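You operate a simulated robot arm through the tools that you are given. There is no shell and no other tool. Be economical: measure what you need, move in short steps, check, and stop when the job is done.

You run a simulated two-armed robot. Do the job below in one go: nothing can be reset, and whatever is moved stays where it is left.

Task
Put the thermometer on the deck of the pallet on the truck. Stack the card box that says "wedges" from the top of the sack bench on top of the card box that says "rivets". Put two of the red potatoes from the crate bench under chute a in the beige bucket. Pick up the orange order card with one hand, pass it to the other hand and put it on the top of the roller housing. Press the call button b to switch it on. Press the call button a to switch it on. Put the count card labelled "1 greened" from the bare end of the side bench on the bench behind the brush bar jig and the count card that says "3 greened" on the middle of the side bench. Take the beige cloth on the middle of the side bench and put it away on the third board from the bottom of the stores shelving. Stack the lime marker block marked "ready" from the middle of the side bench on top of the lime marker block marked "seed". Do these in any order. Set down upright: count card.

Only the result counts: the job must be done as asked and must still hold three seconds after the hand-in. Knocking over, shifting, dropping, spilling or breaking anything else fails it. Flat cloth is picked up by pressing the open fingertips on it (5 to 10 N) and closing them slowly along it; thin cloth reads only 2 to 8 mm in the jaws.

Robot
Two 6-joint arms with two-finger grippers on one trunk, on a base that drives. Base frame: it is fixed to the floor where the robot stands at the start and does not move with it; the origin is under the middle of the robot, x ahead of it, y to its left, z up; the surface under the hand at the start is at about z = 800. Readings come in mm, rad, newtons and seconds.
The left shoulder is at the start at [70, 148, 1369], the right one opposite. With the tool pointing down near the work surface each hand reaches from about 260 to 540 mm from the robot's upright axis, wherever it stands, measured 20 degrees to its own side. Places, roughly: beige bucket [500, -2250, 500]; beige cloth (11x7x4 cm) [3000, -9800, 900]; bench behind the brush bar jig [3300, -9200, 900]; call button a [600, -7300, 700]; call button b [600, -6700, 700]; card box [500, 0, 750]; count card [3000, -10750, 1000]; deck of the pallet on the truck [100, 1500, 100]; lime marker block [2750, -9750, 1000]; middle of the side bench [2900, -9700, 900]; orange order card [-2000, -6250, 1000]; red potato (7x5x5 cm) [600, -3900, 600]; red potato (7x6x5 cm) [500, -3800, 600]; thermometer [500, 0, 750]; third board of the stores shelving [2900, -2500, 1000]; top of the roller housing (18x34 cm) [-1540, -4540, 1360]. Payload 2.69 kg a hand.
The TCP of each hand is the grasp point between the finger pads, 20 mm short of the fingertips. In the tool frame z runs along the fingers and y along their closing line. The gripper opens to 100 mm. The gripper's body begins 63 mm behind the TCP.
Orientation is that of the tool frame in the base frame, as [roll, pitch, yaw] about the fixed x, y, z axes, in that order (R = Rz(yaw) Ry(pitch) Rx(roll)). With the fingers straight down and closing along the base's y, the tool's x points along the base's -x, its y along +y and its z along -z.

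Tools
- The arms move only by the tool servo_tool. It takes "left_rows", "right_rows" or both (then of equal length, played together; a hand with none holds still); each is a list of rows, each an object (a shift or turn left out is 0, a gripper value left out holds the last) with "xyz": the shift along the base's x, y, z in units of 150 mm (1.0 is 150 mm), a list of three; "turn": the turn, a rotation vector about the base's x, y, z in units of 120 degrees (1.0 is 120 degrees), a list of three; "claw": the closure in counts, from 0 (fully open) to 255 (shut). In form: [{"xyz": [x, y, z], "turn": [rx, ry, rz], "claw": claw}, ...]. A call has 1 to 8 rows; each row is the pose to reach, as a shift and turn from the pose commanded when the call began. A call with a number of a shift or a turn outside -1 to 1 is refused whole. A row lasts 0.2 s, in which the tool goes at most 50 mm and 0.15 rad; a call with a longer step from one row to the next is refused whole, and so is a gripper value outside its range. A pose out of reach is approached as far as the arm can. The call stops where the force on the tool passes 40 N (or 10 N more than at its start, if that is more) or the arm is blocked; 0.2 s more then pass. The fingers move at their own pace (about 45 mm/s each) and stop on an object; they squeeze with about 30 N. The grip force told is the motor's: it shows also when the fingers shut on nothing. Time passes only in rows, and 0.2 s behind the last, so rows that repeat a pose let the fingers close. The reply holds the time, the measured pose of the TCP, the force on the tool along the base axes, the opening and the grip force, in the units named above and with some noise, with the torque about the TCP (base axes, N m) and any sound that the robot's microphone picked up, and new pictures: "views" is both (left out), scene, wrist or none (wrist: the cameras of the hands that moved).
- Cameras (640 x 400 px; columns grow to the right, rows downward): "scene" is now at [119.3, -2, 1569.3]; the picture's right is [-0.05, -1.00, -0.00], its down [-0.82, 0.04, -0.57] and it looks along [0.57, -0.03, -0.82] (base axes); focal length 263 px, centre (320, 200). "left" rides on the left gripper at [70, 19, -99] in its tool frame; the picture's right is [-0.26, 0.97, 0.00], its down [-0.75, -0.20, -0.63] and it looks along [-0.61, -0.16, 0.78] (tool axes); focal length 230 px, centre (320, 200). "right" rides on the right gripper at [70, -19, -99] in its tool frame; the picture's right is [0.26, 0.97, 0.00], its down [-0.75, 0.20, -0.63] and it looks along [-0.61, 0.16, 0.78] (tool axes); focal length 230 px, centre (320, 200). There is no depth. A picture from a camera that has moved, and an enlarged one, comes with that camera's place and axes in the base frame and with its lens.
- move_column(by): slides the trunk up (or, below 0, down) by that many mm; the arms and the scene camera ride with it, the base frame stays. It gives what a move gives, with no picture.
- base_move(legs): drives the robot by 1 to 6 legs, each [ahead, turn to the left] in mm and rad, along the robot's own axes; the way and the turn of a leg run together, so that a leg with both is an arc; at most 1500 mm and 3.142 rad a leg. The arms and the cameras ride along, it lands a little off, and it stops where it bumps. It gives what a move gives, and a new picture of the scene camera.
- turn_head(pan, tilt): turns the head with the scene camera to pan (to the left, within 1.501 rad either way) and tilt (down, from -0.506 to 1.204), counted from straight ahead of the robot. It gives what a move gives, and a new picture of the scene camera.
- inspect(camera, box): a new picture of the part [left, top, right, bottom] of that camera's present view, enlarged. The clock stands still meanwhile.
- finish_job(): hands the job in; it is judged then, once.

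Work in short steps. Places have to be worked out from the pictures, the camera data and where the tool is seen: move nearer, look again, correct. Check each grasp and each placing, and mend what went wrong. You have 535 turns and 360 pictures in all, those below and enlarged ones among them. Open the grippers and draw the arms clear of the work before you hand the job in, unless the task says otherwise; then end with one line.

The tools are called after ">>>" as name(argument=value, ...) on one line, values as JSON. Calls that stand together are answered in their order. servo_tool: Moves the arms, as the interface text tells. Its arguments: {"type":"object","properties":{"left_rows":{"type":"array"},"right_rows":{"type":"array"},"views":{"type":"string","enum":["both","scene","wrist","none"]}},"required":[]} The other tools are called the same way: move_column (by) slides the trunk up or down; base_move (legs) drives the base; turn_head (pan, tilt) turns the head that bears the scene camera; inspect (camera, box) takes an enlarged picture of a part of a camera's view; finish_job () hands the job in.

At the start:

```text
clock: 0.0
left_eef_pos: [498.0, 129.2, 999.9]
left_tool_rot: [3.141, -0.001, 3.141]
left_contact_force: [0.8, -0.2, -0.2]
left_moment: [-0.02, 0.0, 0.01]
left_grip_width: 100.0
left_grip_force: 0.1
right_eef_pos: [479.9, -252.1, 999.4]
right_tool_rot: [3.141, -0.001, 3.141]
right_contact_force: [0.8, 0.5, 0.0]
right_moment: [-0.01, 0.0, 0.02]
right_grip_width: 100.1
right_grip_force: 0.0
trunk travel left (down, up): [-927.0, 13.0]
robot x, y, heading: [1.1, -0.2, 0.002]
head pan, tilt: [-0.051, 0.96]
```

scene: 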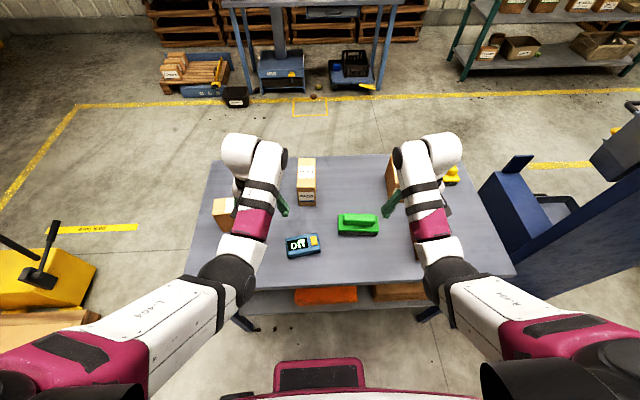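
right: 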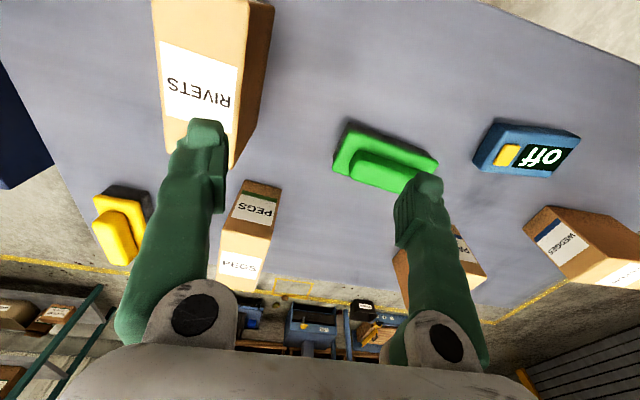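
left: 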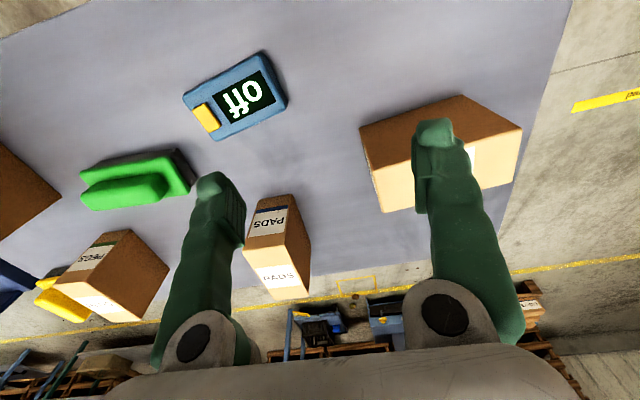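

I'll look closer at the items on the sack bench to identify the thermometer and boxes.

>>> inspect(camera="scene", box=[180, 120, 520, 330])

>>> inspect(camera="right", box=[320, 80, 640, 300])

```text
1.88 times, centred on (350, 225) of scene
camera zoom: at [119.3, -2.0, 1569.3], right [-0.05, -1.0, 0.0], down [-0.82, 0.04, -0.57], along [0.57, -0.03, -0.82], focal length 495 px, centre (264, 153)
```

zoom: 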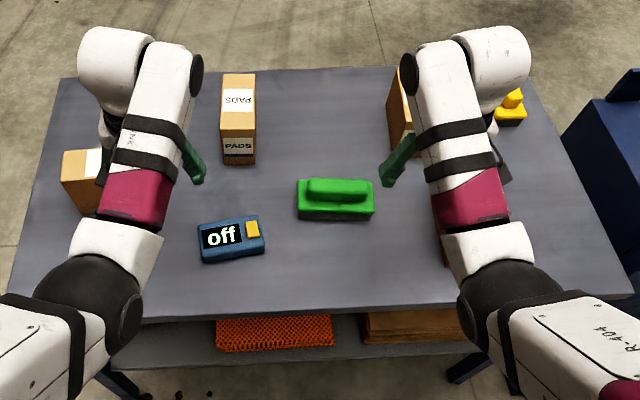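

```text
1.82 times, centred on (480, 190) of right
camera zoom: at [410.0, -271.4, 1099.7], right [-0.26, 0.97, 0.0], down [0.75, 0.2, 0.63], along [0.61, 0.16, -0.78], focal length 418 px, centre (29, 218)
```

zoom: 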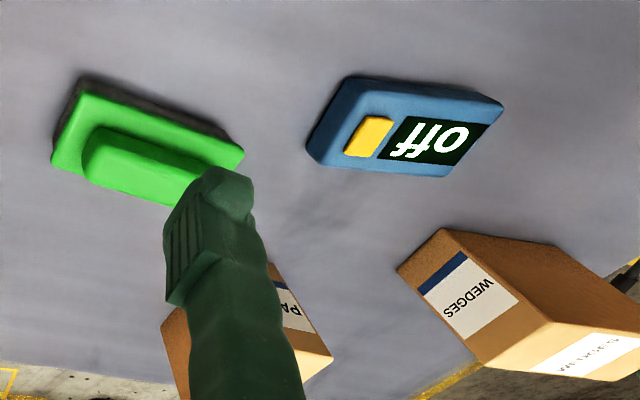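

The blue device reading "off" looks like the thermometer; the WEDGES box is at left under the left arm, RIVETS at right. I'll move the left hand up and inward, right hand up and inward slightly, to see both boxes.

>>> servo_tool(left_rows=[{"xyz": [0, -0.2, 0.2]}, {"xyz": [0, -0.4, 0.4]}, {"xyz": [0, -0.6, 0.6]}], right_rows=[{"xyz": [0, 0.2, 0.2]}, {"xyz": [0, 0.4, 0.4]}, {"xyz": [0, 0.6, 0.6]}])

```text
clock: 0.8
left_eef_pos: [513.1, 51.2, 1076.5]
left_tool_rot: [3.122, -0.001, -3.113]
left_contact_force: [0.0, -0.1, -0.5]
left_moment: [0.0, -0.01, 0.03]
left_grip_width: 100.0
left_grip_force: 0.1
left hand out of reach, approached as far as the arm can: row 2, 3
right_eef_pos: [518.6, -153.2, 1044.7]
right_tool_rot: [-3.139, 0.0, -3.141]
right_contact_force: [-0.2, -0.2, 1.0]
right_moment: [0.0, -0.01, 0.0]
right_grip_width: 99.9
right_grip_force: 0.1
right hand out of reach, approached as far as the arm can: row 1, 2, 3
trunk travel left (down, up): [-927.0, 13.0]
robot x, y, heading: [-2.4, -2.0, 0.001]
head pan, tilt: [-0.051, 0.96]
camera scene: at [120.7, -0.1, 1569.1], right [-0.05, -1.0, 0.0], down [-0.82, 0.04, -0.57], along [0.57, -0.03, -0.82], focal length 263 px, centre (320, 200)
camera right: at [449.0, -172.0, 1144.8], right [-0.26, 0.97, 0.0], down [0.75, 0.2, 0.63], along [0.61, 0.16, -0.78], focal length 230 px, centre (320, 200)
camera left: at [444.9, 66.6, 1175.4], right [0.23, 0.97, 0.02], down [0.76, -0.19, 0.63], along [0.61, -0.13, -0.78], focal length 230 px, centre (320, 200)
```

scene: 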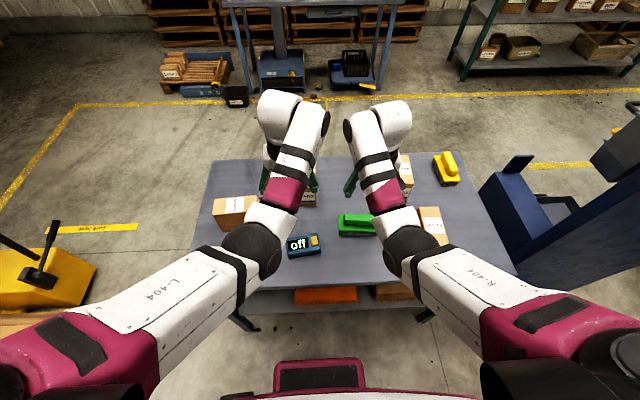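
right: 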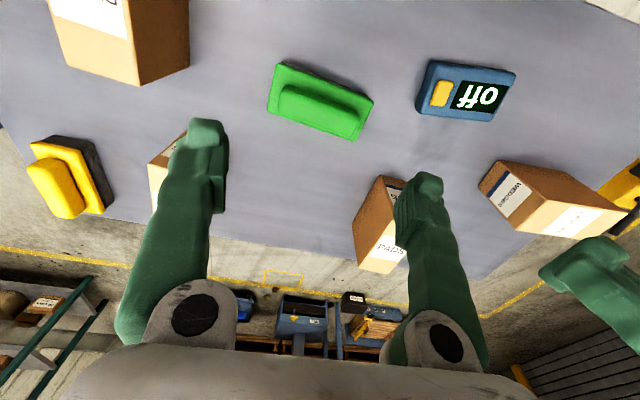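
left: 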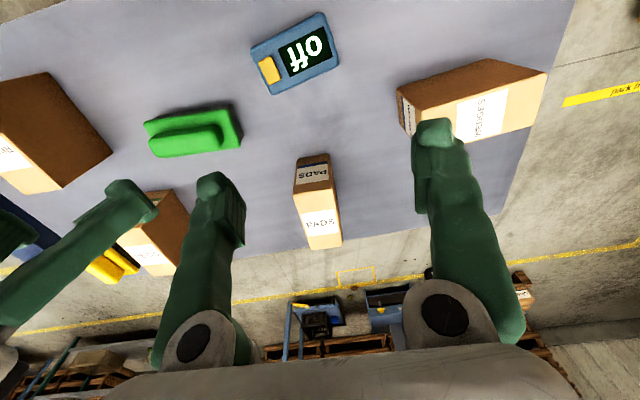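

Both boxes now peek out in the scene view; enlarging.

>>> inspect(camera="scene", box=[190, 150, 290, 250])

>>> inspect(camera="scene", box=[380, 140, 480, 260])

```text
4.00 times, centred on (240, 200) of scene
camera zoom: at [120.7, -0.1, 1569.1], right [-0.05, -1.0, 0.0], down [-0.82, 0.04, -0.57], along [0.57, -0.03, -0.82], focal length 1052 px, centre (640, 200)
```

zoom: 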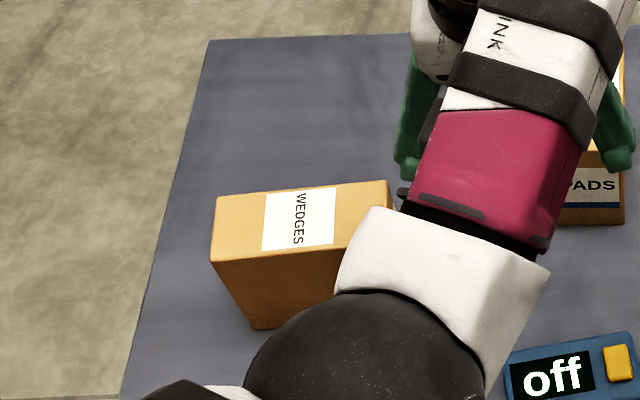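

```text
3.33 times, centred on (430, 200) of scene
camera zoom: at [120.7, -0.1, 1569.1], right [-0.05, -1.0, 0.0], down [-0.82, 0.04, -0.57], along [0.57, -0.03, -0.82], focal length 876 px, centre (-47, 200)
```

zoom: 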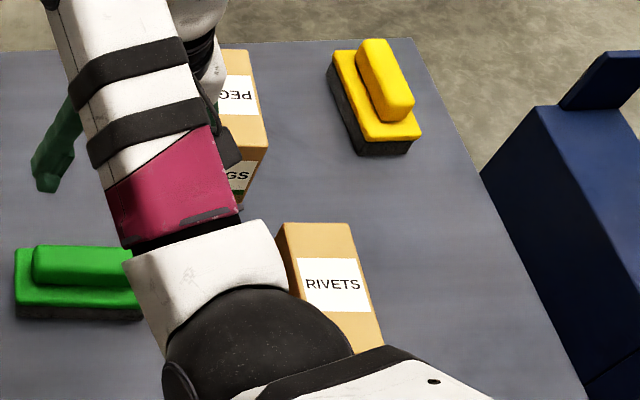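

WEDGES box: about 130×57×107 mm, centre ≈(576,234), top ≈907, long axis along y. RIVETS centre ≈(475,-350), long axis along x. I drive ahead a bit to bring the wedges box within left-hand reach.

>>> base_move(legs=[[85, 0]])

```text
clock: 2.4
left_eef_pos: [587.0, 104.4, 1095.7]
left_tool_rot: [3.06, 0.141, -3.03]
left_contact_force: [0.3, -1.0, -1.0]
left_moment: [0.09, -0.05, 0.01]
left_grip_width: 100.1
left_grip_force: 0.1
right_eef_pos: [569.6, -153.8, 1055.3]
right_tool_rot: [3.124, 0.096, 3.13]
right_contact_force: [0.3, -0.3, -0.3]
right_moment: [-0.04, 0.02, -0.02]
right_grip_width: 99.9
right_grip_force: 0.1
trunk travel left (down, up): [-927.0, 13.0]
robot x, y, heading: [84.0, 0.6, 0.004]
head pan, tilt: [-0.051, 0.96]
stopped in leg 1: the robot was blocked; the commanded pose is now the measured one
camera scene: at [193.9, -4.3, 1570.3], right [-0.05, -1.0, 0.0], down [-0.81, 0.04, -0.58], along [0.58, -0.03, -0.81], focal length 263 px, centre (320, 200)
```

scene: 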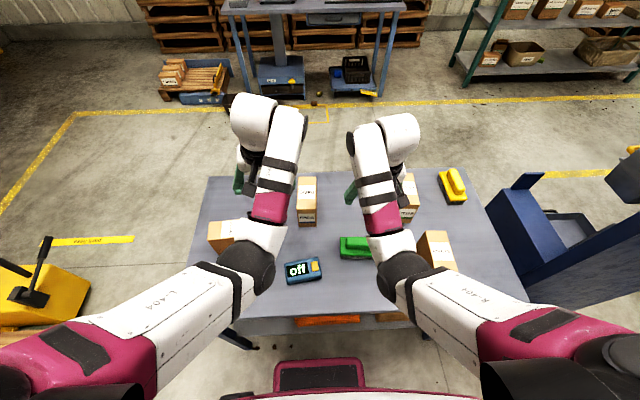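

Thermometer stays at the same spot, so the bench hasn't moved; the arms probably touched each other. I separate and level the hands, left over the wedges box.

>>> servo_tool(left_rows=[{"xyz": [-0.02, 0.29, -0.07], "turn": [-0.0155, 0.02, -0.018]}, {"xyz": [-0.04, 0.58, -0.13], "turn": [-0.031, 0.041, -0.035]}, {"xyz": [-0.07, 0.87, -0.2], "turn": [-0.0463, 0.062, -0.053]}, {"xyz": [-0.07, 0.87, -0.2], "turn": [-0.0463, 0.062, -0.053]}], right_rows=[{"xyz": [-0.2, -0.21, 0], "turn": [-0.003, 0.015, 0.002]}, {"xyz": [-0.4, -0.42, 0], "turn": [-0.006, 0.03, 0.003]}, {"xyz": [-0.6, -0.64, 0], "turn": [-0.008, 0.046, 0.005]}, {"xyz": [-0.6, -0.64, 0], "turn": [-0.008, 0.046, 0.005]}], views="none")

```text
clock: 3.4
left_eef_pos: [608.7, 234.8, 1036.9]
left_tool_rot: [-3.133, -0.021, 3.141]
left_contact_force: [0.3, -0.3, 0.2]
left_moment: [-0.01, -0.02, 0.0]
left_grip_width: 99.9
left_grip_force: 0.1
left hand out of reach, approached as far as the arm can: row 1, 2, 3, 4
right_eef_pos: [517.1, -241.3, 973.2]
right_tool_rot: [-3.136, -0.028, -3.14]
right_contact_force: [0.5, 0.0, -0.5]
right_moment: [0.01, 0.04, -0.02]
right_grip_width: 99.8
right_grip_force: 0.0
right hand out of reach, approached as far as the arm can: row 1, 2, 3, 4
trunk travel left (down, up): [-927.0, 13.0]
robot x, y, heading: [88.8, 3.8, 0.003]
head pan, tilt: [-0.051, 0.96]
```

Hands are level. Now yaw the left hand by +94° so it will close across the wedges box's width.

>>> servo_tool(left_rows=[{"turn": [0, 0, 0.07]}, {"xyz": [0, 0, -0.1], "turn": [0, 0, 0.14]}, {"xyz": [0, 0, -0.1], "turn": [0, 0, 0.21]}, {"xyz": [0, 0, -0.15], "turn": [0, 0, 0.28]}, {"xyz": [0, 0, -0.2], "turn": [0, 0, 0.35]}, {"xyz": [0, 0, -0.2], "turn": [0, 0, 0.42]}, {"xyz": [0, 0, -0.2], "turn": [0, 0, 0.49]}, {"xyz": [0, 0, -0.2], "turn": [0, 0, 0.56]}], views="none")

>>> servo_tool(left_rows=[{"turn": [0, 0, 0.07]}, {"turn": [0, 0, 0.14]}, {"turn": [0, 0, 0.21]}, {"turn": [0, 0, 0.226]}, {"turn": [0, 0, 0.226]}], views="both")

```text
clock: 5.2
left_eef_pos: [609.4, 234.1, 1009.7]
left_tool_rot: [-3.136, -0.018, -1.967]
left_contact_force: [0.2, -0.4, 0.4]
left_moment: [0.01, 0.04, 0.01]
left_grip_width: 99.8
left_grip_force: 0.1
right_eef_pos: [515.8, -241.1, 973.9]
right_tool_rot: [-3.137, -0.026, -3.141]
right_contact_force: [0.4, 0.3, -1.1]
right_moment: [0.03, -0.01, -0.02]
right_grip_width: 99.8
right_grip_force: 0.0
trunk travel left (down, up): [-927.0, 13.0]
robot x, y, heading: [87.7, -1.1, 0.005]
head pan, tilt: [-0.051, 0.96]
```

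```text
clock: 6.4
left_eef_pos: [608.4, 234.2, 1008.2]
left_tool_rot: [-3.134, -0.019, -1.494]
left_contact_force: [0.4, 0.9, -0.6]
left_moment: [0.01, -0.03, -0.01]
left_grip_width: 100.2
left_grip_force: 0.1
right_eef_pos: [516.4, -241.0, 973.9]
right_tool_rot: [-3.137, -0.027, 3.141]
right_contact_force: [0.2, 0.1, -0.3]
right_moment: [0.02, 0.0, 0.03]
right_grip_width: 99.9
right_grip_force: 0.0
trunk travel left (down, up): [-927.0, 13.0]
robot x, y, heading: [90.5, 0.1, 0.002]
head pan, tilt: [-0.051, 0.96]
camera scene: at [206.2, -1.8, 1569.3], right [-0.05, -1.0, 0.0], down [-0.82, 0.04, -0.57], along [0.57, -0.03, -0.82], focal length 263 px, centre (320, 200)
camera left: at [595.4, 165.1, 1108.9], right [-0.98, 0.18, -0.01], down [0.14, 0.78, 0.62], along [0.12, 0.61, -0.79], focal length 230 px, centre (320, 200)
```

scene: 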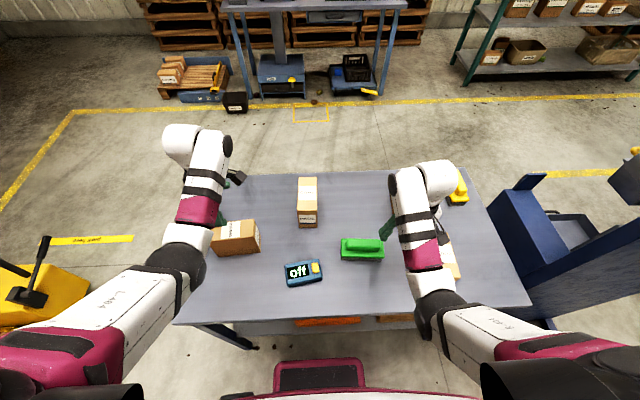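
left: 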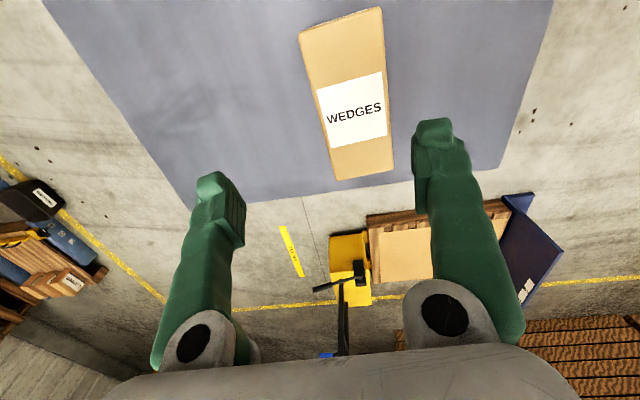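

The box's top centre is ≈(580,231), aligned with the hand. Move over it and go down to TCP z≈875, then close.

>>> servo_tool(left_rows=[{"xyz": [-0.19, -0.02, 0]}, {"xyz": [-0.19, -0.02, -0.2]}, {"xyz": [-0.19, -0.02, -0.4]}], views="wrist")

```text
clock: 7.2
left_eef_pos: [580.6, 230.9, 948.7]
left_tool_rot: [-3.135, -0.019, -1.495]
left_contact_force: [0.1, 1.3, 1.1]
left_moment: [-0.01, -0.01, 0.0]
left_grip_width: 100.1
left_grip_force: 0.2
right_eef_pos: [515.9, -240.8, 973.0]
right_tool_rot: [-3.137, -0.027, -3.141]
right_contact_force: [0.8, -0.6, -0.5]
right_moment: [-0.02, 0.02, 0.01]
right_grip_width: 100.2
right_grip_force: 0.1
trunk travel left (down, up): [-927.0, 13.0]
robot x, y, heading: [89.2, 0.6, -0.001]
head pan, tilt: [-0.051, 0.96]
camera left: at [567.7, 161.6, 1047.7], right [-0.98, 0.18, -0.01], down [0.14, 0.77, 0.62], along [0.12, 0.6, -0.79], focal length 230 px, centre (320, 200)
```

left: 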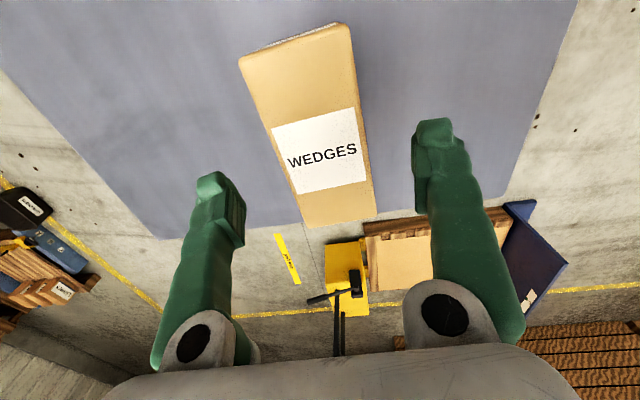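

Box is centred between the fingers; descend and close.

>>> servo_tool(left_rows=[{"xyz": [0, 0, -0.25]}, {"xyz": [0, 0, -0.49]}, {"xyz": [0, 0, -0.49], "claw": 255}, {"xyz": [0, 0, -0.49]}, {"xyz": [0, 0, -0.49]}, {"xyz": [0, 0, -0.49]}], views="wrist")

```text
clock: 8.6
left_eef_pos: [578.0, 230.5, 877.3]
left_tool_rot: [-3.133, -0.017, -1.494]
left_contact_force: [0.6, 0.3, 2.9]
left_moment: [0.06, 0.15, -0.02]
left_grip_width: 59.4
left_grip_force: 30.3
right_eef_pos: [515.9, -239.5, 974.1]
right_tool_rot: [-3.135, -0.025, 3.141]
right_contact_force: [0.2, 0.8, -0.1]
right_moment: [-0.01, -0.02, -0.03]
right_grip_width: 99.9
right_grip_force: 0.2
trunk travel left (down, up): [-927.0, 13.0]
robot x, y, heading: [87.2, -2.2, 0.002]
head pan, tilt: [-0.051, 0.96]
camera left: at [565.6, 160.7, 976.4], right [-0.98, 0.18, -0.01], down [0.14, 0.77, 0.62], along [0.12, 0.61, -0.79], focal length 230 px, centre (320, 200)
```

left: 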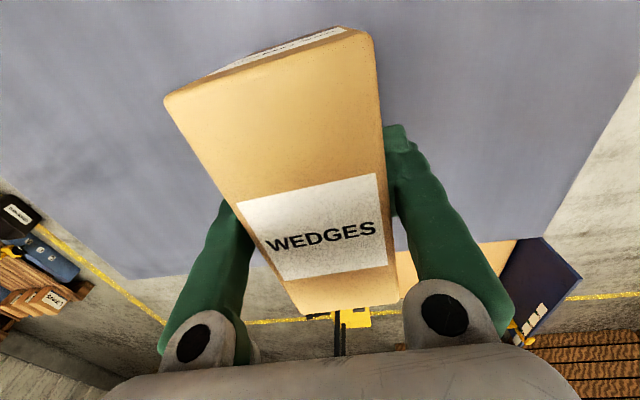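

Gripped (59 mm). Lift, and look right with the head to see the rivets box and clearance for turning.

>>> servo_tool(left_rows=[{"xyz": [0, 0, 0.3]}, {"xyz": [0, 0, 0.6]}, {"xyz": [0, 0, 0.9]}, {"xyz": [0, 0, 0.98]}], views="none")

>>> turn_head(pan=-0.9, tilt=0.7)

```text
clock: 9.6
left_eef_pos: [583.9, 230.9, 1019.8]
left_tool_rot: [-3.136, -0.02, -1.494]
left_contact_force: [0.6, 0.2, -1.6]
left_moment: [-0.02, -0.01, -0.04]
left_grip_width: 59.6
left_grip_force: 29.9
left hand out of reach, approached as far as the arm can: row 4
right_eef_pos: [516.6, -240.1, 974.5]
right_tool_rot: [-3.136, -0.026, 3.141]
right_contact_force: [0.1, -0.1, -0.9]
right_moment: [-0.03, 0.0, -0.02]
right_grip_width: 99.7
right_grip_force: 0.0
trunk travel left (down, up): [-927.0, 13.0]
robot x, y, heading: [87.2, -0.8, 0.005]
head pan, tilt: [-0.051, 0.96]
```

```text
clock: 10.8
left_eef_pos: [582.7, 230.1, 1019.5]
left_tool_rot: [-3.134, -0.02, -1.494]
left_contact_force: [0.8, 0.1, -2.4]
left_moment: [0.01, 0.02, 0.01]
left_grip_width: 59.4
left_grip_force: 30.0
right_eef_pos: [515.2, -238.9, 973.7]
right_tool_rot: [-3.136, -0.025, 3.141]
right_contact_force: [-0.5, -0.1, 0.2]
right_moment: [-0.02, 0.01, -0.01]
right_grip_width: 100.0
right_grip_force: 0.0
trunk travel left (down, up): [-927.0, 13.0]
robot x, y, heading: [85.1, 0.3, 0.007]
head pan, tilt: [-0.901, 0.7]
camera scene: at [187.6, -64.4, 1589.7], right [-0.78, -0.62, 0.0], down [-0.4, 0.5, -0.76], along [0.48, -0.6, -0.64], focal length 263 px, centre (320, 200)
```

scene: 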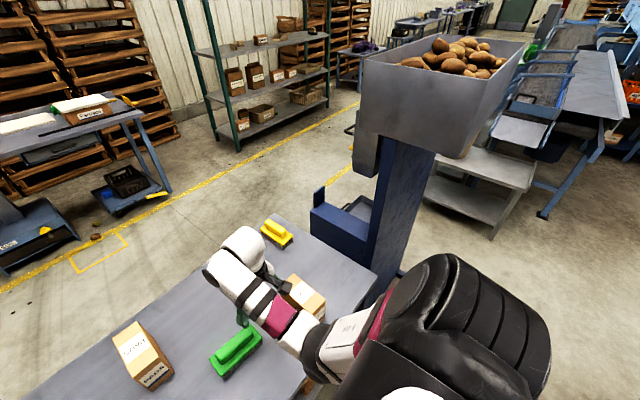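

There's a hopper to the right but well past the bench. I check PADS box height for swing clearance.

>>> inspect(camera="scene", box=[90, 260, 350, 400])

```text
2.46 times, centred on (220, 330) of scene
camera zoom: at [187.6, -64.4, 1589.7], right [-0.78, -0.62, 0.0], down [-0.4, 0.5, -0.76], along [0.48, -0.6, -0.64], focal length 647 px, centre (566, -120)
```

zoom: 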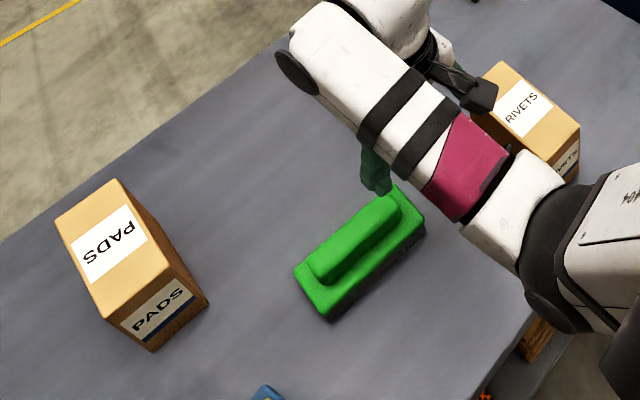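

PADS is about 100 mm tall; the carried box's bottom is ≈943, so it clears. Back up, turn right and approach toward the rivets box.

>>> base_move(legs=[[-80, 0], [0, -0.9], [60, 0]])

```text
clock: 14.7
left_eef_pos: [533.6, -295.4, 1019.7]
left_tool_rot: [-3.124, -0.021, -2.395]
left_contact_force: [1.7, -1.0, -4.4]
left_moment: [0.03, 0.05, -0.01]
left_grip_width: 59.5
left_grip_force: 30.1
right_eef_pos: [119.6, -532.3, 975.1]
right_tool_rot: [-3.137, -0.026, 2.235]
right_contact_force: [0.3, -0.2, 0.0]
right_moment: [0.04, 0.02, 0.02]
right_grip_width: 100.1
right_grip_force: 0.0
trunk travel left (down, up): [-927.0, 13.0]
robot x, y, heading: [47.4, -52.2, -0.902]
head pan, tilt: [-0.901, 0.7]
camera scene: at [68.5, -186.3, 1589.5], right [-0.97, 0.23, 0.01], down [0.14, 0.64, -0.76], along [-0.18, -0.74, -0.65], focal length 263 px, centre (320, 200)
```

scene: 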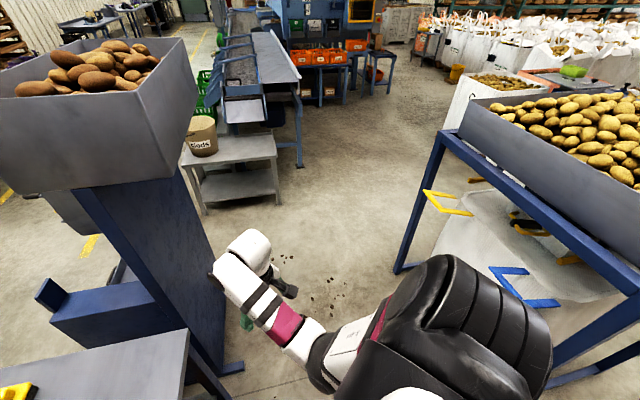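

Good. Look forward with head over the rivets box.

>>> turn_head(pan=0.1, tilt=1.0)

>>> inspect(camera="left", box=[0, 0, 640, 400])

```text
clock: 16.0
left_eef_pos: [527.6, -287.0, 1023.8]
left_tool_rot: [-3.112, -0.023, -2.398]
left_contact_force: [0.2, 0.4, -2.7]
left_moment: [0.0, 0.0, 0.02]
left_grip_width: 59.5
left_grip_force: 29.7
right_eef_pos: [111.9, -524.7, 976.3]
right_tool_rot: [-3.135, -0.015, 2.233]
right_contact_force: [-0.5, -0.4, -0.2]
right_moment: [0.02, 0.05, 0.0]
right_grip_width: 100.0
right_grip_force: 0.1
trunk travel left (down, up): [-927.0, 13.0]
robot x, y, heading: [40.9, -49.4, -0.904]
head pan, tilt: [0.099, 1.0]
camera scene: at [125.2, -140.6, 1565.9], right [-0.72, -0.69, 0.0], down [-0.58, 0.61, -0.54], along [0.37, -0.39, -0.84], focal length 263 px, centre (320, 200)
```

scene: 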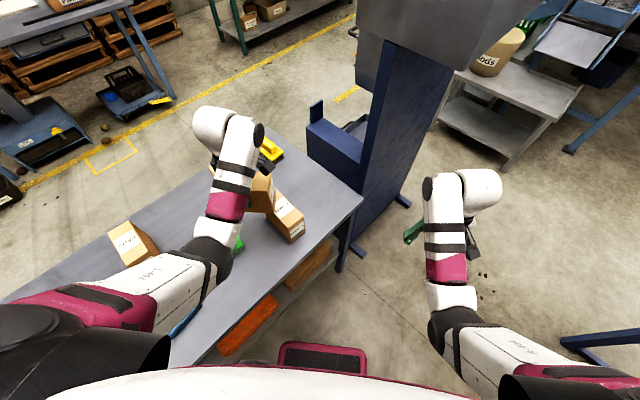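

```text
1.00 times, centred on (320, 200) of left (not enlarged: the box is as wide or as high as the picture)
camera zoom: at [463.4, -318.1, 1123.3], right [-0.47, 0.88, -0.03], down [0.69, 0.38, 0.62], along [0.56, 0.26, -0.79], focal length 230 px, centre (320, 200)
```

zoom: 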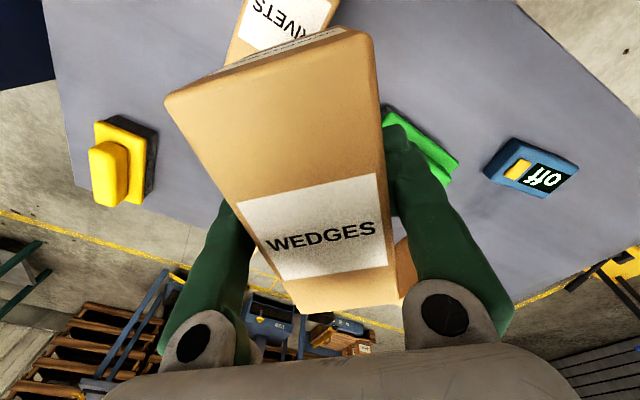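

Zoom on the rivets box to locate its top face precisely.

>>> inspect(camera="scene", box=[190, 140, 350, 240])

```text
4.00 times, centred on (270, 190) of scene
camera zoom: at [125.2, -140.6, 1565.9], right [-0.72, -0.69, 0.0], down [-0.58, 0.61, -0.54], along [0.37, -0.39, -0.84], focal length 1052 px, centre (520, 240)
```

zoom: 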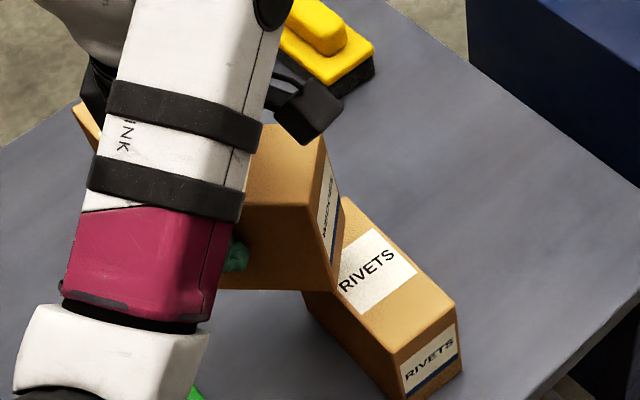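

Rivets top centre ≈(476,-350), z≈909, axis ≈-3°. Move the wedges box over it, rotating -0.8 rad about z, at z≈1010.

>>> servo_tool(left_rows=[{"turn": [0, 0, -0.065]}, {"xyz": [-0.08, -0.1, 0], "turn": [0, 0, -0.13]}, {"xyz": [-0.16, -0.2, 0], "turn": [0, 0, -0.195]}, {"xyz": [-0.24, -0.3, 0], "turn": [0, 0, -0.26]}, {"xyz": [-0.34, -0.42, -0.05], "turn": [0, 0, -0.325]}, {"xyz": [-0.34, -0.42, -0.08], "turn": [0, 0, -0.382]}, {"xyz": [-0.34, -0.42, -0.08], "turn": [0, 0, -0.382]}], views="both")

```text
clock: 17.6
left_eef_pos: [473.5, -345.7, 1013.7]
left_tool_rot: [-3.109, -0.023, 3.083]
left_contact_force: [-0.5, 0.7, -2.7]
left_moment: [0.01, 0.02, -0.04]
left_grip_width: 59.8
left_grip_force: 29.7
left hand out of reach, approached as far as the arm can: row 1, 2, 3
right_eef_pos: [110.8, -521.4, 979.3]
right_tool_rot: [-3.136, -0.011, 2.233]
right_contact_force: [0.0, 0.4, 0.8]
right_moment: [-0.03, -0.02, 0.0]
right_grip_width: 100.0
right_grip_force: 0.0
trunk travel left (down, up): [-927.0, 13.0]
robot x, y, heading: [41.8, -43.5, -0.91]
head pan, tilt: [0.099, 1.0]
camera scene: at [122.2, -135.8, 1566.4], right [-0.72, -0.69, 0.0], down [-0.58, 0.61, -0.54], along [0.37, -0.39, -0.84], focal length 263 px, centre (320, 200)
camera left: at [408.2, -321.9, 1113.9], right [0.31, 0.95, -0.04], down [0.75, -0.22, 0.62], along [0.58, -0.22, -0.78], focal length 230 px, centre (320, 200)
```

scene: 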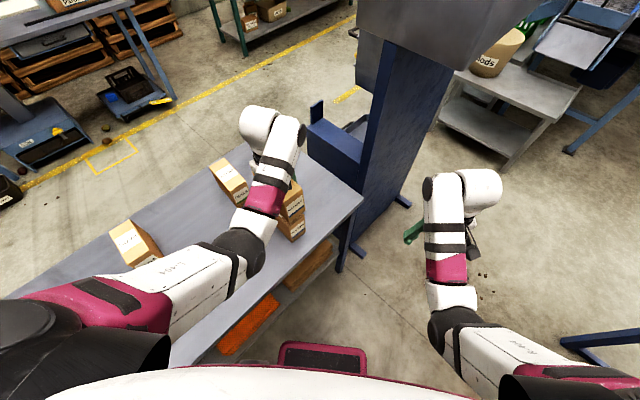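
left: 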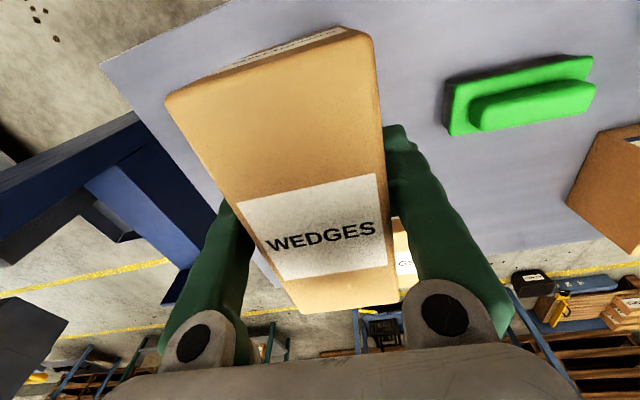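

Nearly aligned; correct tilt/position by a few mm and lower until contact.

>>> servo_tool(left_rows=[{"xyz": [0.017, -0.029, 0], "turn": [0.0115, -0.003, 0]}, {"xyz": [0.017, -0.029, -0.07], "turn": [0.0115, -0.003, 0]}, {"xyz": [0.017, -0.029, -0.12], "turn": [0.0115, -0.003, 0]}, {"xyz": [0.017, -0.029, -0.15], "turn": [0.0115, -0.003, 0]}], views="none")

>>> inspect(camera="scene", box=[220, 140, 340, 260])

```text
clock: 18.6
left_eef_pos: [476.8, -351.7, 990.9]
left_tool_rot: [-3.135, -0.018, 3.085]
left_contact_force: [-0.9, 0.5, -2.2]
left_moment: [0.02, 0.0, 0.01]
left_grip_width: 59.4
left_grip_force: 29.8
right_eef_pos: [110.1, -521.7, 979.4]
right_tool_rot: [-3.137, -0.013, 2.233]
right_contact_force: [-0.5, 0.4, -0.3]
right_moment: [0.01, -0.01, 0.01]
right_grip_width: 100.1
right_grip_force: 0.1
trunk travel left (down, up): [-927.0, 13.0]
robot x, y, heading: [45.0, -47.9, -0.906]
head pan, tilt: [0.099, 1.0]
```

```text
3.33 times, centred on (280, 200) of scene
camera zoom: at [121.9, -137.0, 1566.3], right [-0.72, -0.69, 0.0], down [-0.58, 0.61, -0.54], along [0.37, -0.39, -0.84], focal length 876 px, centre (453, 200)
```

zoom: 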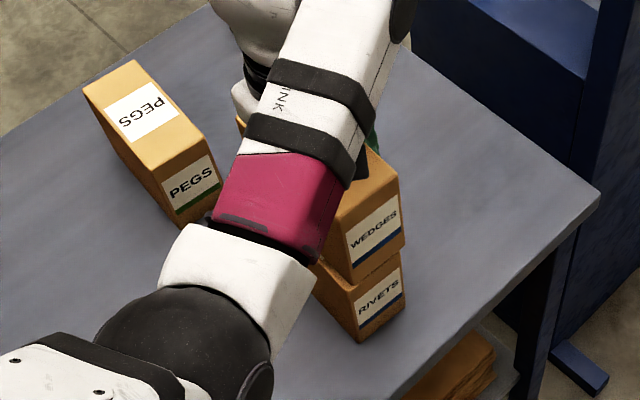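

Alignment looks very good. Lower gently to contact.

>>> servo_tool(left_rows=[{"xyz": [0, 0, -0.015]}, {"xyz": [0, 0, -0.03]}, {"xyz": [0, 0, -0.045]}], views="none")

```text
clock: 19.4
left_eef_pos: [476.0, -351.5, 986.0]
left_tool_rot: [-3.132, -0.014, 3.085]
left_contact_force: [1.4, -0.6, 10.8]
left_moment: [0.36, 0.62, 0.02]
left_grip_width: 59.5
left_grip_force: 30.2
right_eef_pos: [109.8, -520.4, 980.5]
right_tool_rot: [-3.139, -0.011, 2.234]
right_contact_force: [0.5, -0.7, -0.1]
right_moment: [0.0, -0.02, 0.01]
right_grip_width: 99.8
right_grip_force: 0.0
trunk travel left (down, up): [-927.0, 13.0]
robot x, y, heading: [41.8, -45.6, -0.906]
head pan, tilt: [0.099, 1.0]
```

Contact felt (≈11 N). Release and lift away.

>>> servo_tool(left_rows=[{"claw": 0}, {"claw": 0}, {"claw": 0}, {"xyz": [0, 0, 0.1]}, {"xyz": [0, 0, 0.3]}, {"xyz": [0.1, 0.1, 0.5]}], views="both")

```text
clock: 20.8
left_eef_pos: [499.6, -350.5, 1041.5]
left_tool_rot: [-3.135, -0.018, 3.086]
left_contact_force: [0.0, 0.6, -0.1]
left_moment: [0.0, 0.05, -0.01]
left_grip_width: 100.1
left_grip_force: 0.1
left hand out of reach, approached as far as the arm can: row 6
right_eef_pos: [112.1, -521.9, 978.8]
right_tool_rot: [-3.136, -0.012, 2.233]
right_contact_force: [-0.2, 0.6, 0.1]
right_moment: [-0.04, -0.01, 0.02]
right_grip_width: 100.0
right_grip_force: 0.1
trunk travel left (down, up): [-927.0, 13.0]
robot x, y, heading: [50.1, -46.7, -0.901]
head pan, tilt: [0.099, 1.0]
camera scene: at [123.2, -136.1, 1566.3], right [-0.72, -0.69, 0.0], down [-0.58, 0.61, -0.54], along [0.37, -0.39, -0.84], focal length 263 px, centre (320, 200)
camera left: at [434.5, -327.6, 1141.0], right [0.31, 0.95, -0.01], down [0.75, -0.24, 0.62], along [0.58, -0.2, -0.79], focal length 230 px, centre (320, 200)
```

scene: 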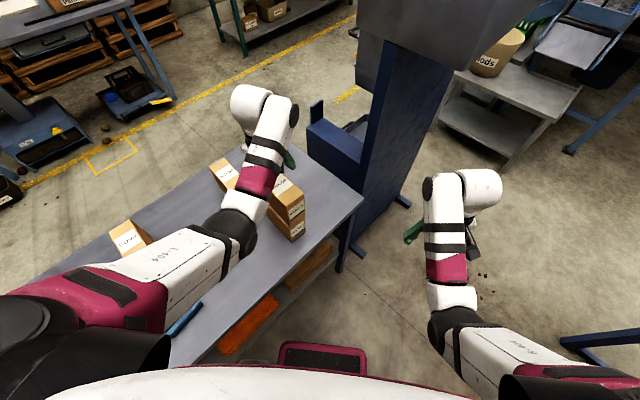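
left: 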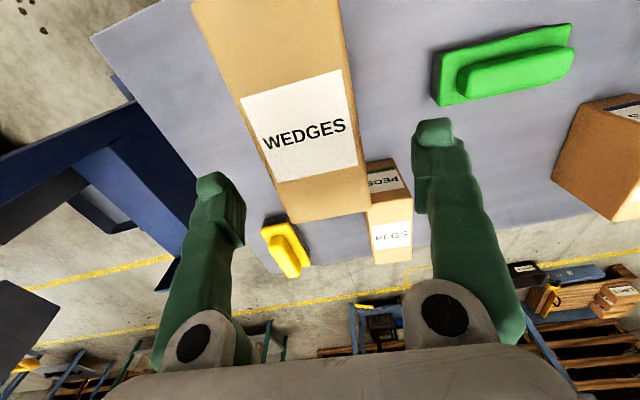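

Stack looks right. Raise the trunk by 12 mm for clearance and draw the left hand forward and left off the stack.

>>> move_column(by=12)

>>> servo_tool(left_rows=[{"xyz": [0.2, 0.0, 0.1]}, {"xyz": [0.4, 0.1, 0.15]}, {"xyz": [0.5, 0.4, 0.15]}, {"xyz": [0.5, 0.7, 0.15]}, {"xyz": [0.5, 1.0, 0.15]}], views="scene")

```text
clock: 21.4
left_eef_pos: [499.7, -349.9, 1053.4]
left_tool_rot: [-3.133, -0.016, 3.084]
left_contact_force: [0.3, -0.4, 0.0]
left_moment: [0.01, 0.01, 0.0]
left_grip_width: 100.2
left_grip_force: 0.2
right_eef_pos: [111.1, -520.4, 989.9]
right_tool_rot: [-3.135, -0.012, 2.234]
right_contact_force: [0.7, 0.1, -1.3]
right_moment: [0.01, 0.01, 0.01]
right_grip_width: 100.0
right_grip_force: 0.0
trunk travel left (down, up): [-939.0, 1.0]
robot x, y, heading: [46.0, -49.7, -0.902]
head pan, tilt: [0.099, 1.0]
```

```text
clock: 22.6
left_eef_pos: [606.1, -217.2, 1039.7]
left_tool_rot: [-3.131, -0.017, 3.086]
left_contact_force: [-0.2, 1.0, -0.3]
left_moment: [-0.04, -0.01, 0.0]
left_grip_width: 100.1
left_grip_force: 0.0
left hand out of reach, approached as far as the arm can: row 3, 4, 5
right_eef_pos: [112.2, -520.0, 990.4]
right_tool_rot: [-3.136, -0.011, 2.235]
right_contact_force: [-0.4, -0.4, -1.1]
right_moment: [-0.02, 0.0, 0.0]
right_grip_width: 100.1
right_grip_force: 0.0
trunk travel left (down, up): [-939.0, 1.0]
robot x, y, heading: [46.5, -50.4, -0.904]
head pan, tilt: [0.099, 1.0]
camera scene: at [122.8, -132.8, 1578.6], right [-0.72, -0.69, 0.0], down [-0.58, 0.6, -0.54], along [0.37, -0.39, -0.84], focal length 263 px, centre (320, 200)
```

scene: 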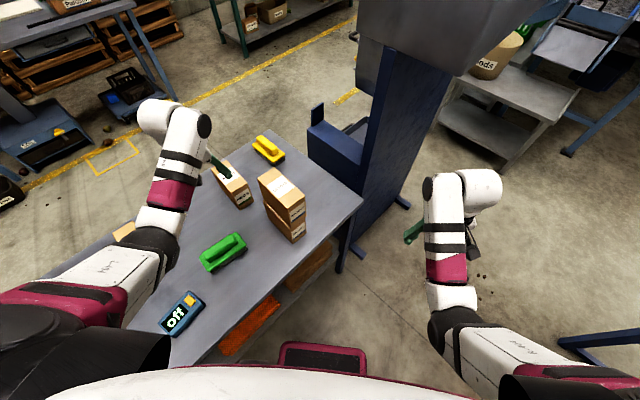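

Stack holds. Now drive back and turn to face the thermometer.

>>> base_move(legs=[[-60, 0], [0, 0.7]])

>>> turn_head(pan=0.2, tilt=1.0)

```text
clock: 25.4
left_eef_pos: [549.0, 225.2, 1039.5]
left_tool_rot: [-3.134, -0.015, -2.501]
left_contact_force: [-0.2, -0.5, 1.0]
left_moment: [0.01, 0.01, -0.01]
left_grip_width: 99.9
left_grip_force: 0.0
right_eef_pos: [361.2, -323.4, 991.6]
right_tool_rot: [-3.139, -0.013, 2.929]
right_contact_force: [-0.3, -0.3, -0.3]
right_moment: [0.0, 0.02, -0.02]
right_grip_width: 99.7
right_grip_force: 0.1
trunk travel left (down, up): [-939.0, 1.0]
robot x, y, heading: [6.6, 1.0, -0.21]
head pan, tilt: [0.099, 1.0]
camera scene: at [123.0, -18.7, 1578.4], right [-0.11, -0.99, 0.0], down [-0.84, 0.09, -0.54], along [0.54, -0.06, -0.84], focal length 263 px, centre (320, 200)
```

scene: 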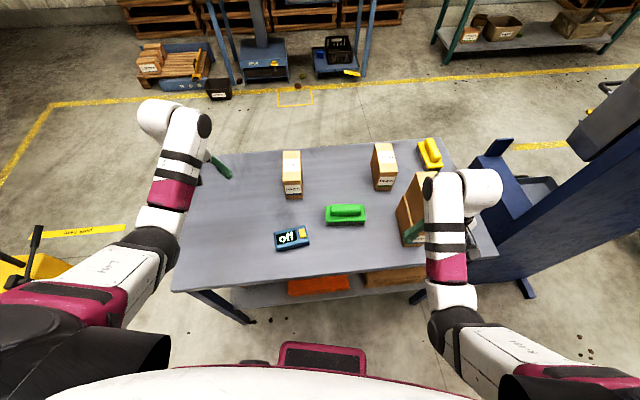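

```text
clock: 26.1
left_eef_pos: [547.9, 226.2, 1039.3]
left_tool_rot: [-3.134, -0.018, -2.499]
left_contact_force: [0.4, -0.3, -0.8]
left_moment: [0.01, 0.02, 0.02]
left_grip_width: 99.8
left_grip_force: 0.0
right_eef_pos: [361.4, -322.4, 992.1]
right_tool_rot: [-3.138, -0.013, 2.931]
right_contact_force: [0.2, -0.1, -0.8]
right_moment: [-0.01, 0.01, -0.02]
right_grip_width: 100.0
right_grip_force: 0.0
trunk travel left (down, up): [-939.0, 1.0]
robot x, y, heading: [7.2, -2.6, -0.206]
head pan, tilt: [0.201, 1.0]
camera scene: at [123.6, -10.6, 1578.4], right [-0.01, -1.0, 0.0], down [-0.84, 0.01, -0.54], along [0.54, 0.0, -0.84], focal length 263 px, centre (320, 200)
```

scene: 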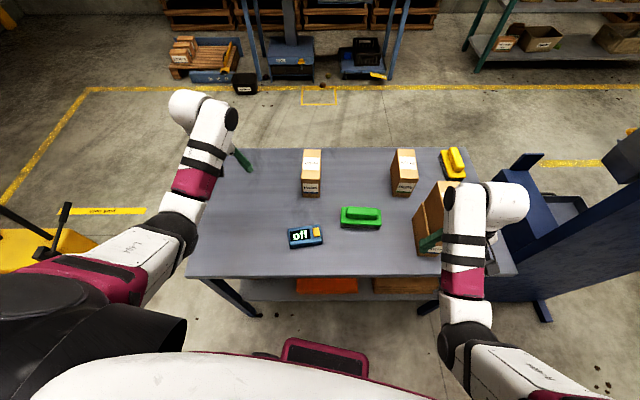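

Right hand sits close to the stack's near end; a left turn would sweep it into the stack. Move it inward (+y) and a bit lower first.

>>> servo_tool(right_rows=[{"xyz": [-0.1, 0.1, -0.1]}, {"xyz": [-0.1, 0.3, -0.2]}, {"xyz": [-0.1, 0.6, -0.3]}, {"xyz": [-0.1, 0.9, -0.3]}], views="none")

>>> inspect(camera="scene", box=[260, 200, 380, 275])

```text
clock: 27.1
left_eef_pos: [548.3, 225.4, 1041.1]
left_tool_rot: [-3.135, -0.015, -2.502]
left_contact_force: [0.7, 0.6, 0.4]
left_moment: [-0.01, -0.04, -0.01]
left_grip_width: 100.2
left_grip_force: 0.1
right_eef_pos: [336.3, -304.3, 942.5]
right_tool_rot: [-2.945, 0.004, 2.894]
right_contact_force: [-1.1, -0.8, -0.5]
right_moment: [0.02, -0.02, -0.01]
right_grip_width: 100.0
right_grip_force: 0.1
right hand out of reach, approached as far as the arm can: row 4
trunk travel left (down, up): [-939.0, 1.0]
robot x, y, heading: [7.2, -3.1, -0.212]
head pan, tilt: [0.201, 1.0]
stopped in row 4 (right hand): the arm was blocked; the commanded pose is now the measured one
```

```text
5.33 times, centred on (320, 238) of scene
camera zoom: at [123.0, -12.1, 1578.4], right [-0.01, -1.0, 0.0], down [-0.84, 0.01, -0.54], along [0.54, 0.0, -0.84], focal length 1402 px, centre (320, 0)
```

zoom: 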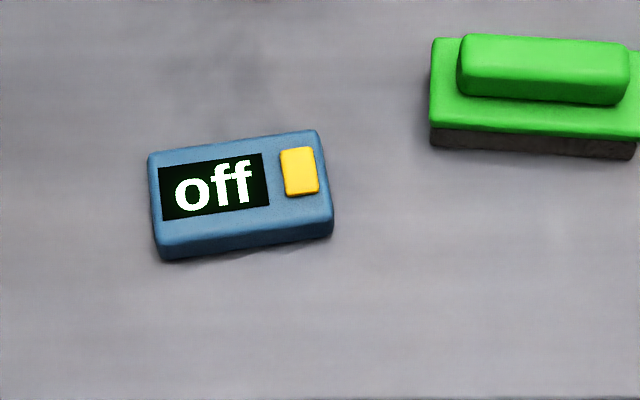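

Right arm was blocked (likely folded limits). Look at what's around it.

>>> inspect(camera="scene", box=[340, 140, 640, 400])

>>> inspect(camera="right", box=[0, 0, 640, 400])

```text
1.54 times, centred on (490, 270) of scene
camera zoom: at [123.0, -12.1, 1578.4], right [-0.01, -1.0, 0.0], down [-0.84, 0.01, -0.54], along [0.54, 0.0, -0.84], focal length 404 px, centre (58, 92)
```

zoom: 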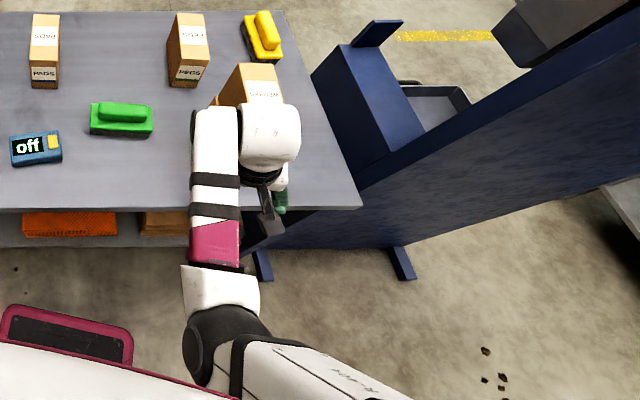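

```text
1.00 times, centred on (320, 200) of right (not enlarged: the box is as wide or as high as the picture)
camera zoom: at [269.1, -287.1, 1044.2], right [-0.02, 0.98, -0.19], down [0.8, 0.13, 0.58], along [0.59, -0.14, -0.79], focal length 230 px, centre (320, 200)
```

zoom: 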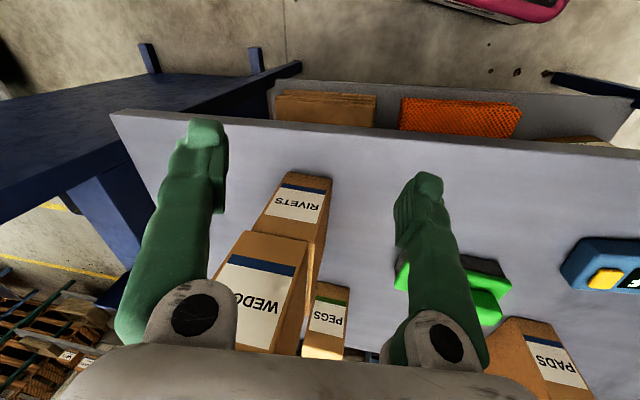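

The right arm is merely folded to its limit. I'll back the robot straight away from the bench to re-pose the arm safely.

>>> base_move(legs=[[-250, 0]])

```text
clock: 28.9
left_eef_pos: [307.4, 274.2, 1038.8]
left_tool_rot: [-3.133, -0.018, -2.508]
left_contact_force: [0.5, 0.0, 0.6]
left_moment: [0.0, 0.02, -0.01]
left_grip_width: 100.1
left_grip_force: 0.1
right_eef_pos: [93.0, -254.9, 941.6]
right_tool_rot: [-2.945, 0.001, 2.887]
right_contact_force: [0.7, -0.2, 0.1]
right_moment: [0.04, 0.03, -0.02]
right_grip_width: 100.0
right_grip_force: 0.1
trunk travel left (down, up): [-939.0, 1.0]
robot x, y, heading: [-237.3, 50.7, -0.209]
head pan, tilt: [0.201, 1.0]
camera scene: at [-117.0, 40.8, 1578.0], right [-0.01, -1.0, 0.0], down [-0.84, 0.01, -0.54], along [0.54, -0.01, -0.84], focal length 263 px, centre (320, 200)
```

scene: 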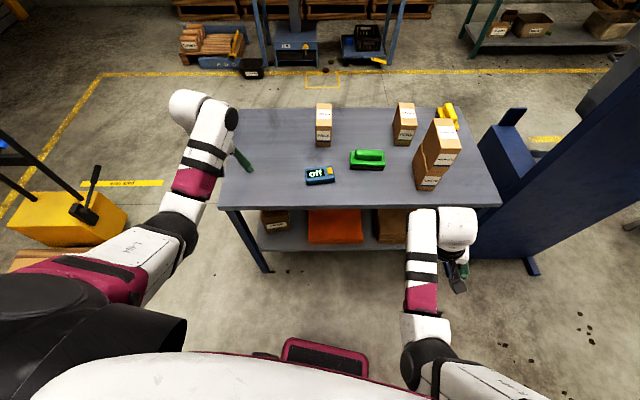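

Check the stack's alignment up close.

>>> inspect(camera="scene", box=[380, 90, 500, 200])

```text
3.64 times, centred on (440, 145) of scene
camera zoom: at [-117.0, 40.8, 1578.0], right [-0.01, -1.0, 0.0], down [-0.84, 0.01, -0.54], along [0.54, -0.01, -0.84], focal length 956 px, centre (-116, 400)
```

zoom: 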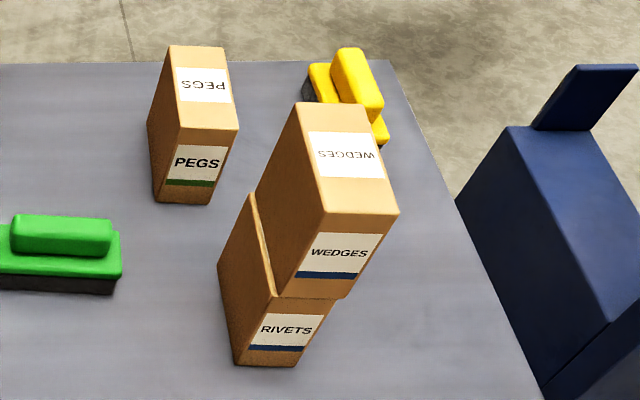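

Wedges is ~10 mm off but stably stacked; rivets unmoved. Re-pose the right arm outward and level.

>>> servo_tool(right_rows=[{"xyz": [0.2, -0.09, 0.1], "turn": [0.04, -0.01, 0]}, {"xyz": [0.4, -0.18, 0.2], "turn": [0.0925, -0.024, 0]}, {"xyz": [0.58, -0.27, 0.35], "turn": [0.0925, -0.024, 0]}, {"xyz": [0.58, -0.27, 0.35], "turn": [0.0925, -0.024, 0]}], views="none")

>>> base_move(legs=[[0, 0.31], [250, 0]])

```text
clock: 29.9
left_eef_pos: [304.2, 274.9, 1038.8]
left_tool_rot: [-3.132, -0.017, -2.508]
left_contact_force: [0.9, 0.0, -0.2]
left_moment: [0.02, -0.02, 0.01]
left_grip_width: 100.1
left_grip_force: 0.1
right_eef_pos: [178.5, -292.0, 996.5]
right_tool_rot: [3.137, 0.003, 2.885]
right_contact_force: [-0.2, -0.7, -0.4]
right_moment: [-0.01, 0.02, -0.01]
right_grip_width: 100.2
right_grip_force: 0.1
trunk travel left (down, up): [-939.0, 1.0]
robot x, y, heading: [-232.9, 52.5, -0.22]
head pan, tilt: [0.201, 1.0]
```

```text
clock: 32.7
left_eef_pos: [449.1, 452.9, 1040.5]
left_tool_rot: [-3.132, -0.015, -2.199]
left_contact_force: [-0.8, 0.6, -0.3]
left_moment: [0.01, -0.01, 0.0]
left_grip_width: 100.0
left_grip_force: 0.1
right_eef_pos: [502.0, -126.3, 998.2]
right_tool_rot: [3.138, 0.005, -3.088]
right_contact_force: [-0.6, 0.3, -0.2]
right_moment: [0.0, 0.03, 0.01]
right_grip_width: 99.8
right_grip_force: 0.0
trunk travel left (down, up): [-939.0, 1.0]
robot x, y, heading: [5.2, 75.9, 0.094]
head pan, tilt: [0.201, 1.0]
camera scene: at [113.2, 101.0, 1578.9], right [0.29, -0.96, 0.0], down [-0.8, -0.25, -0.54], along [0.52, 0.16, -0.84], focal length 263 px, centre (320, 200)
```

scene: 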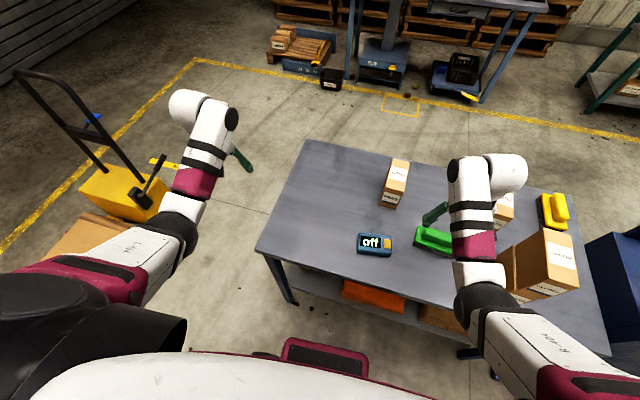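

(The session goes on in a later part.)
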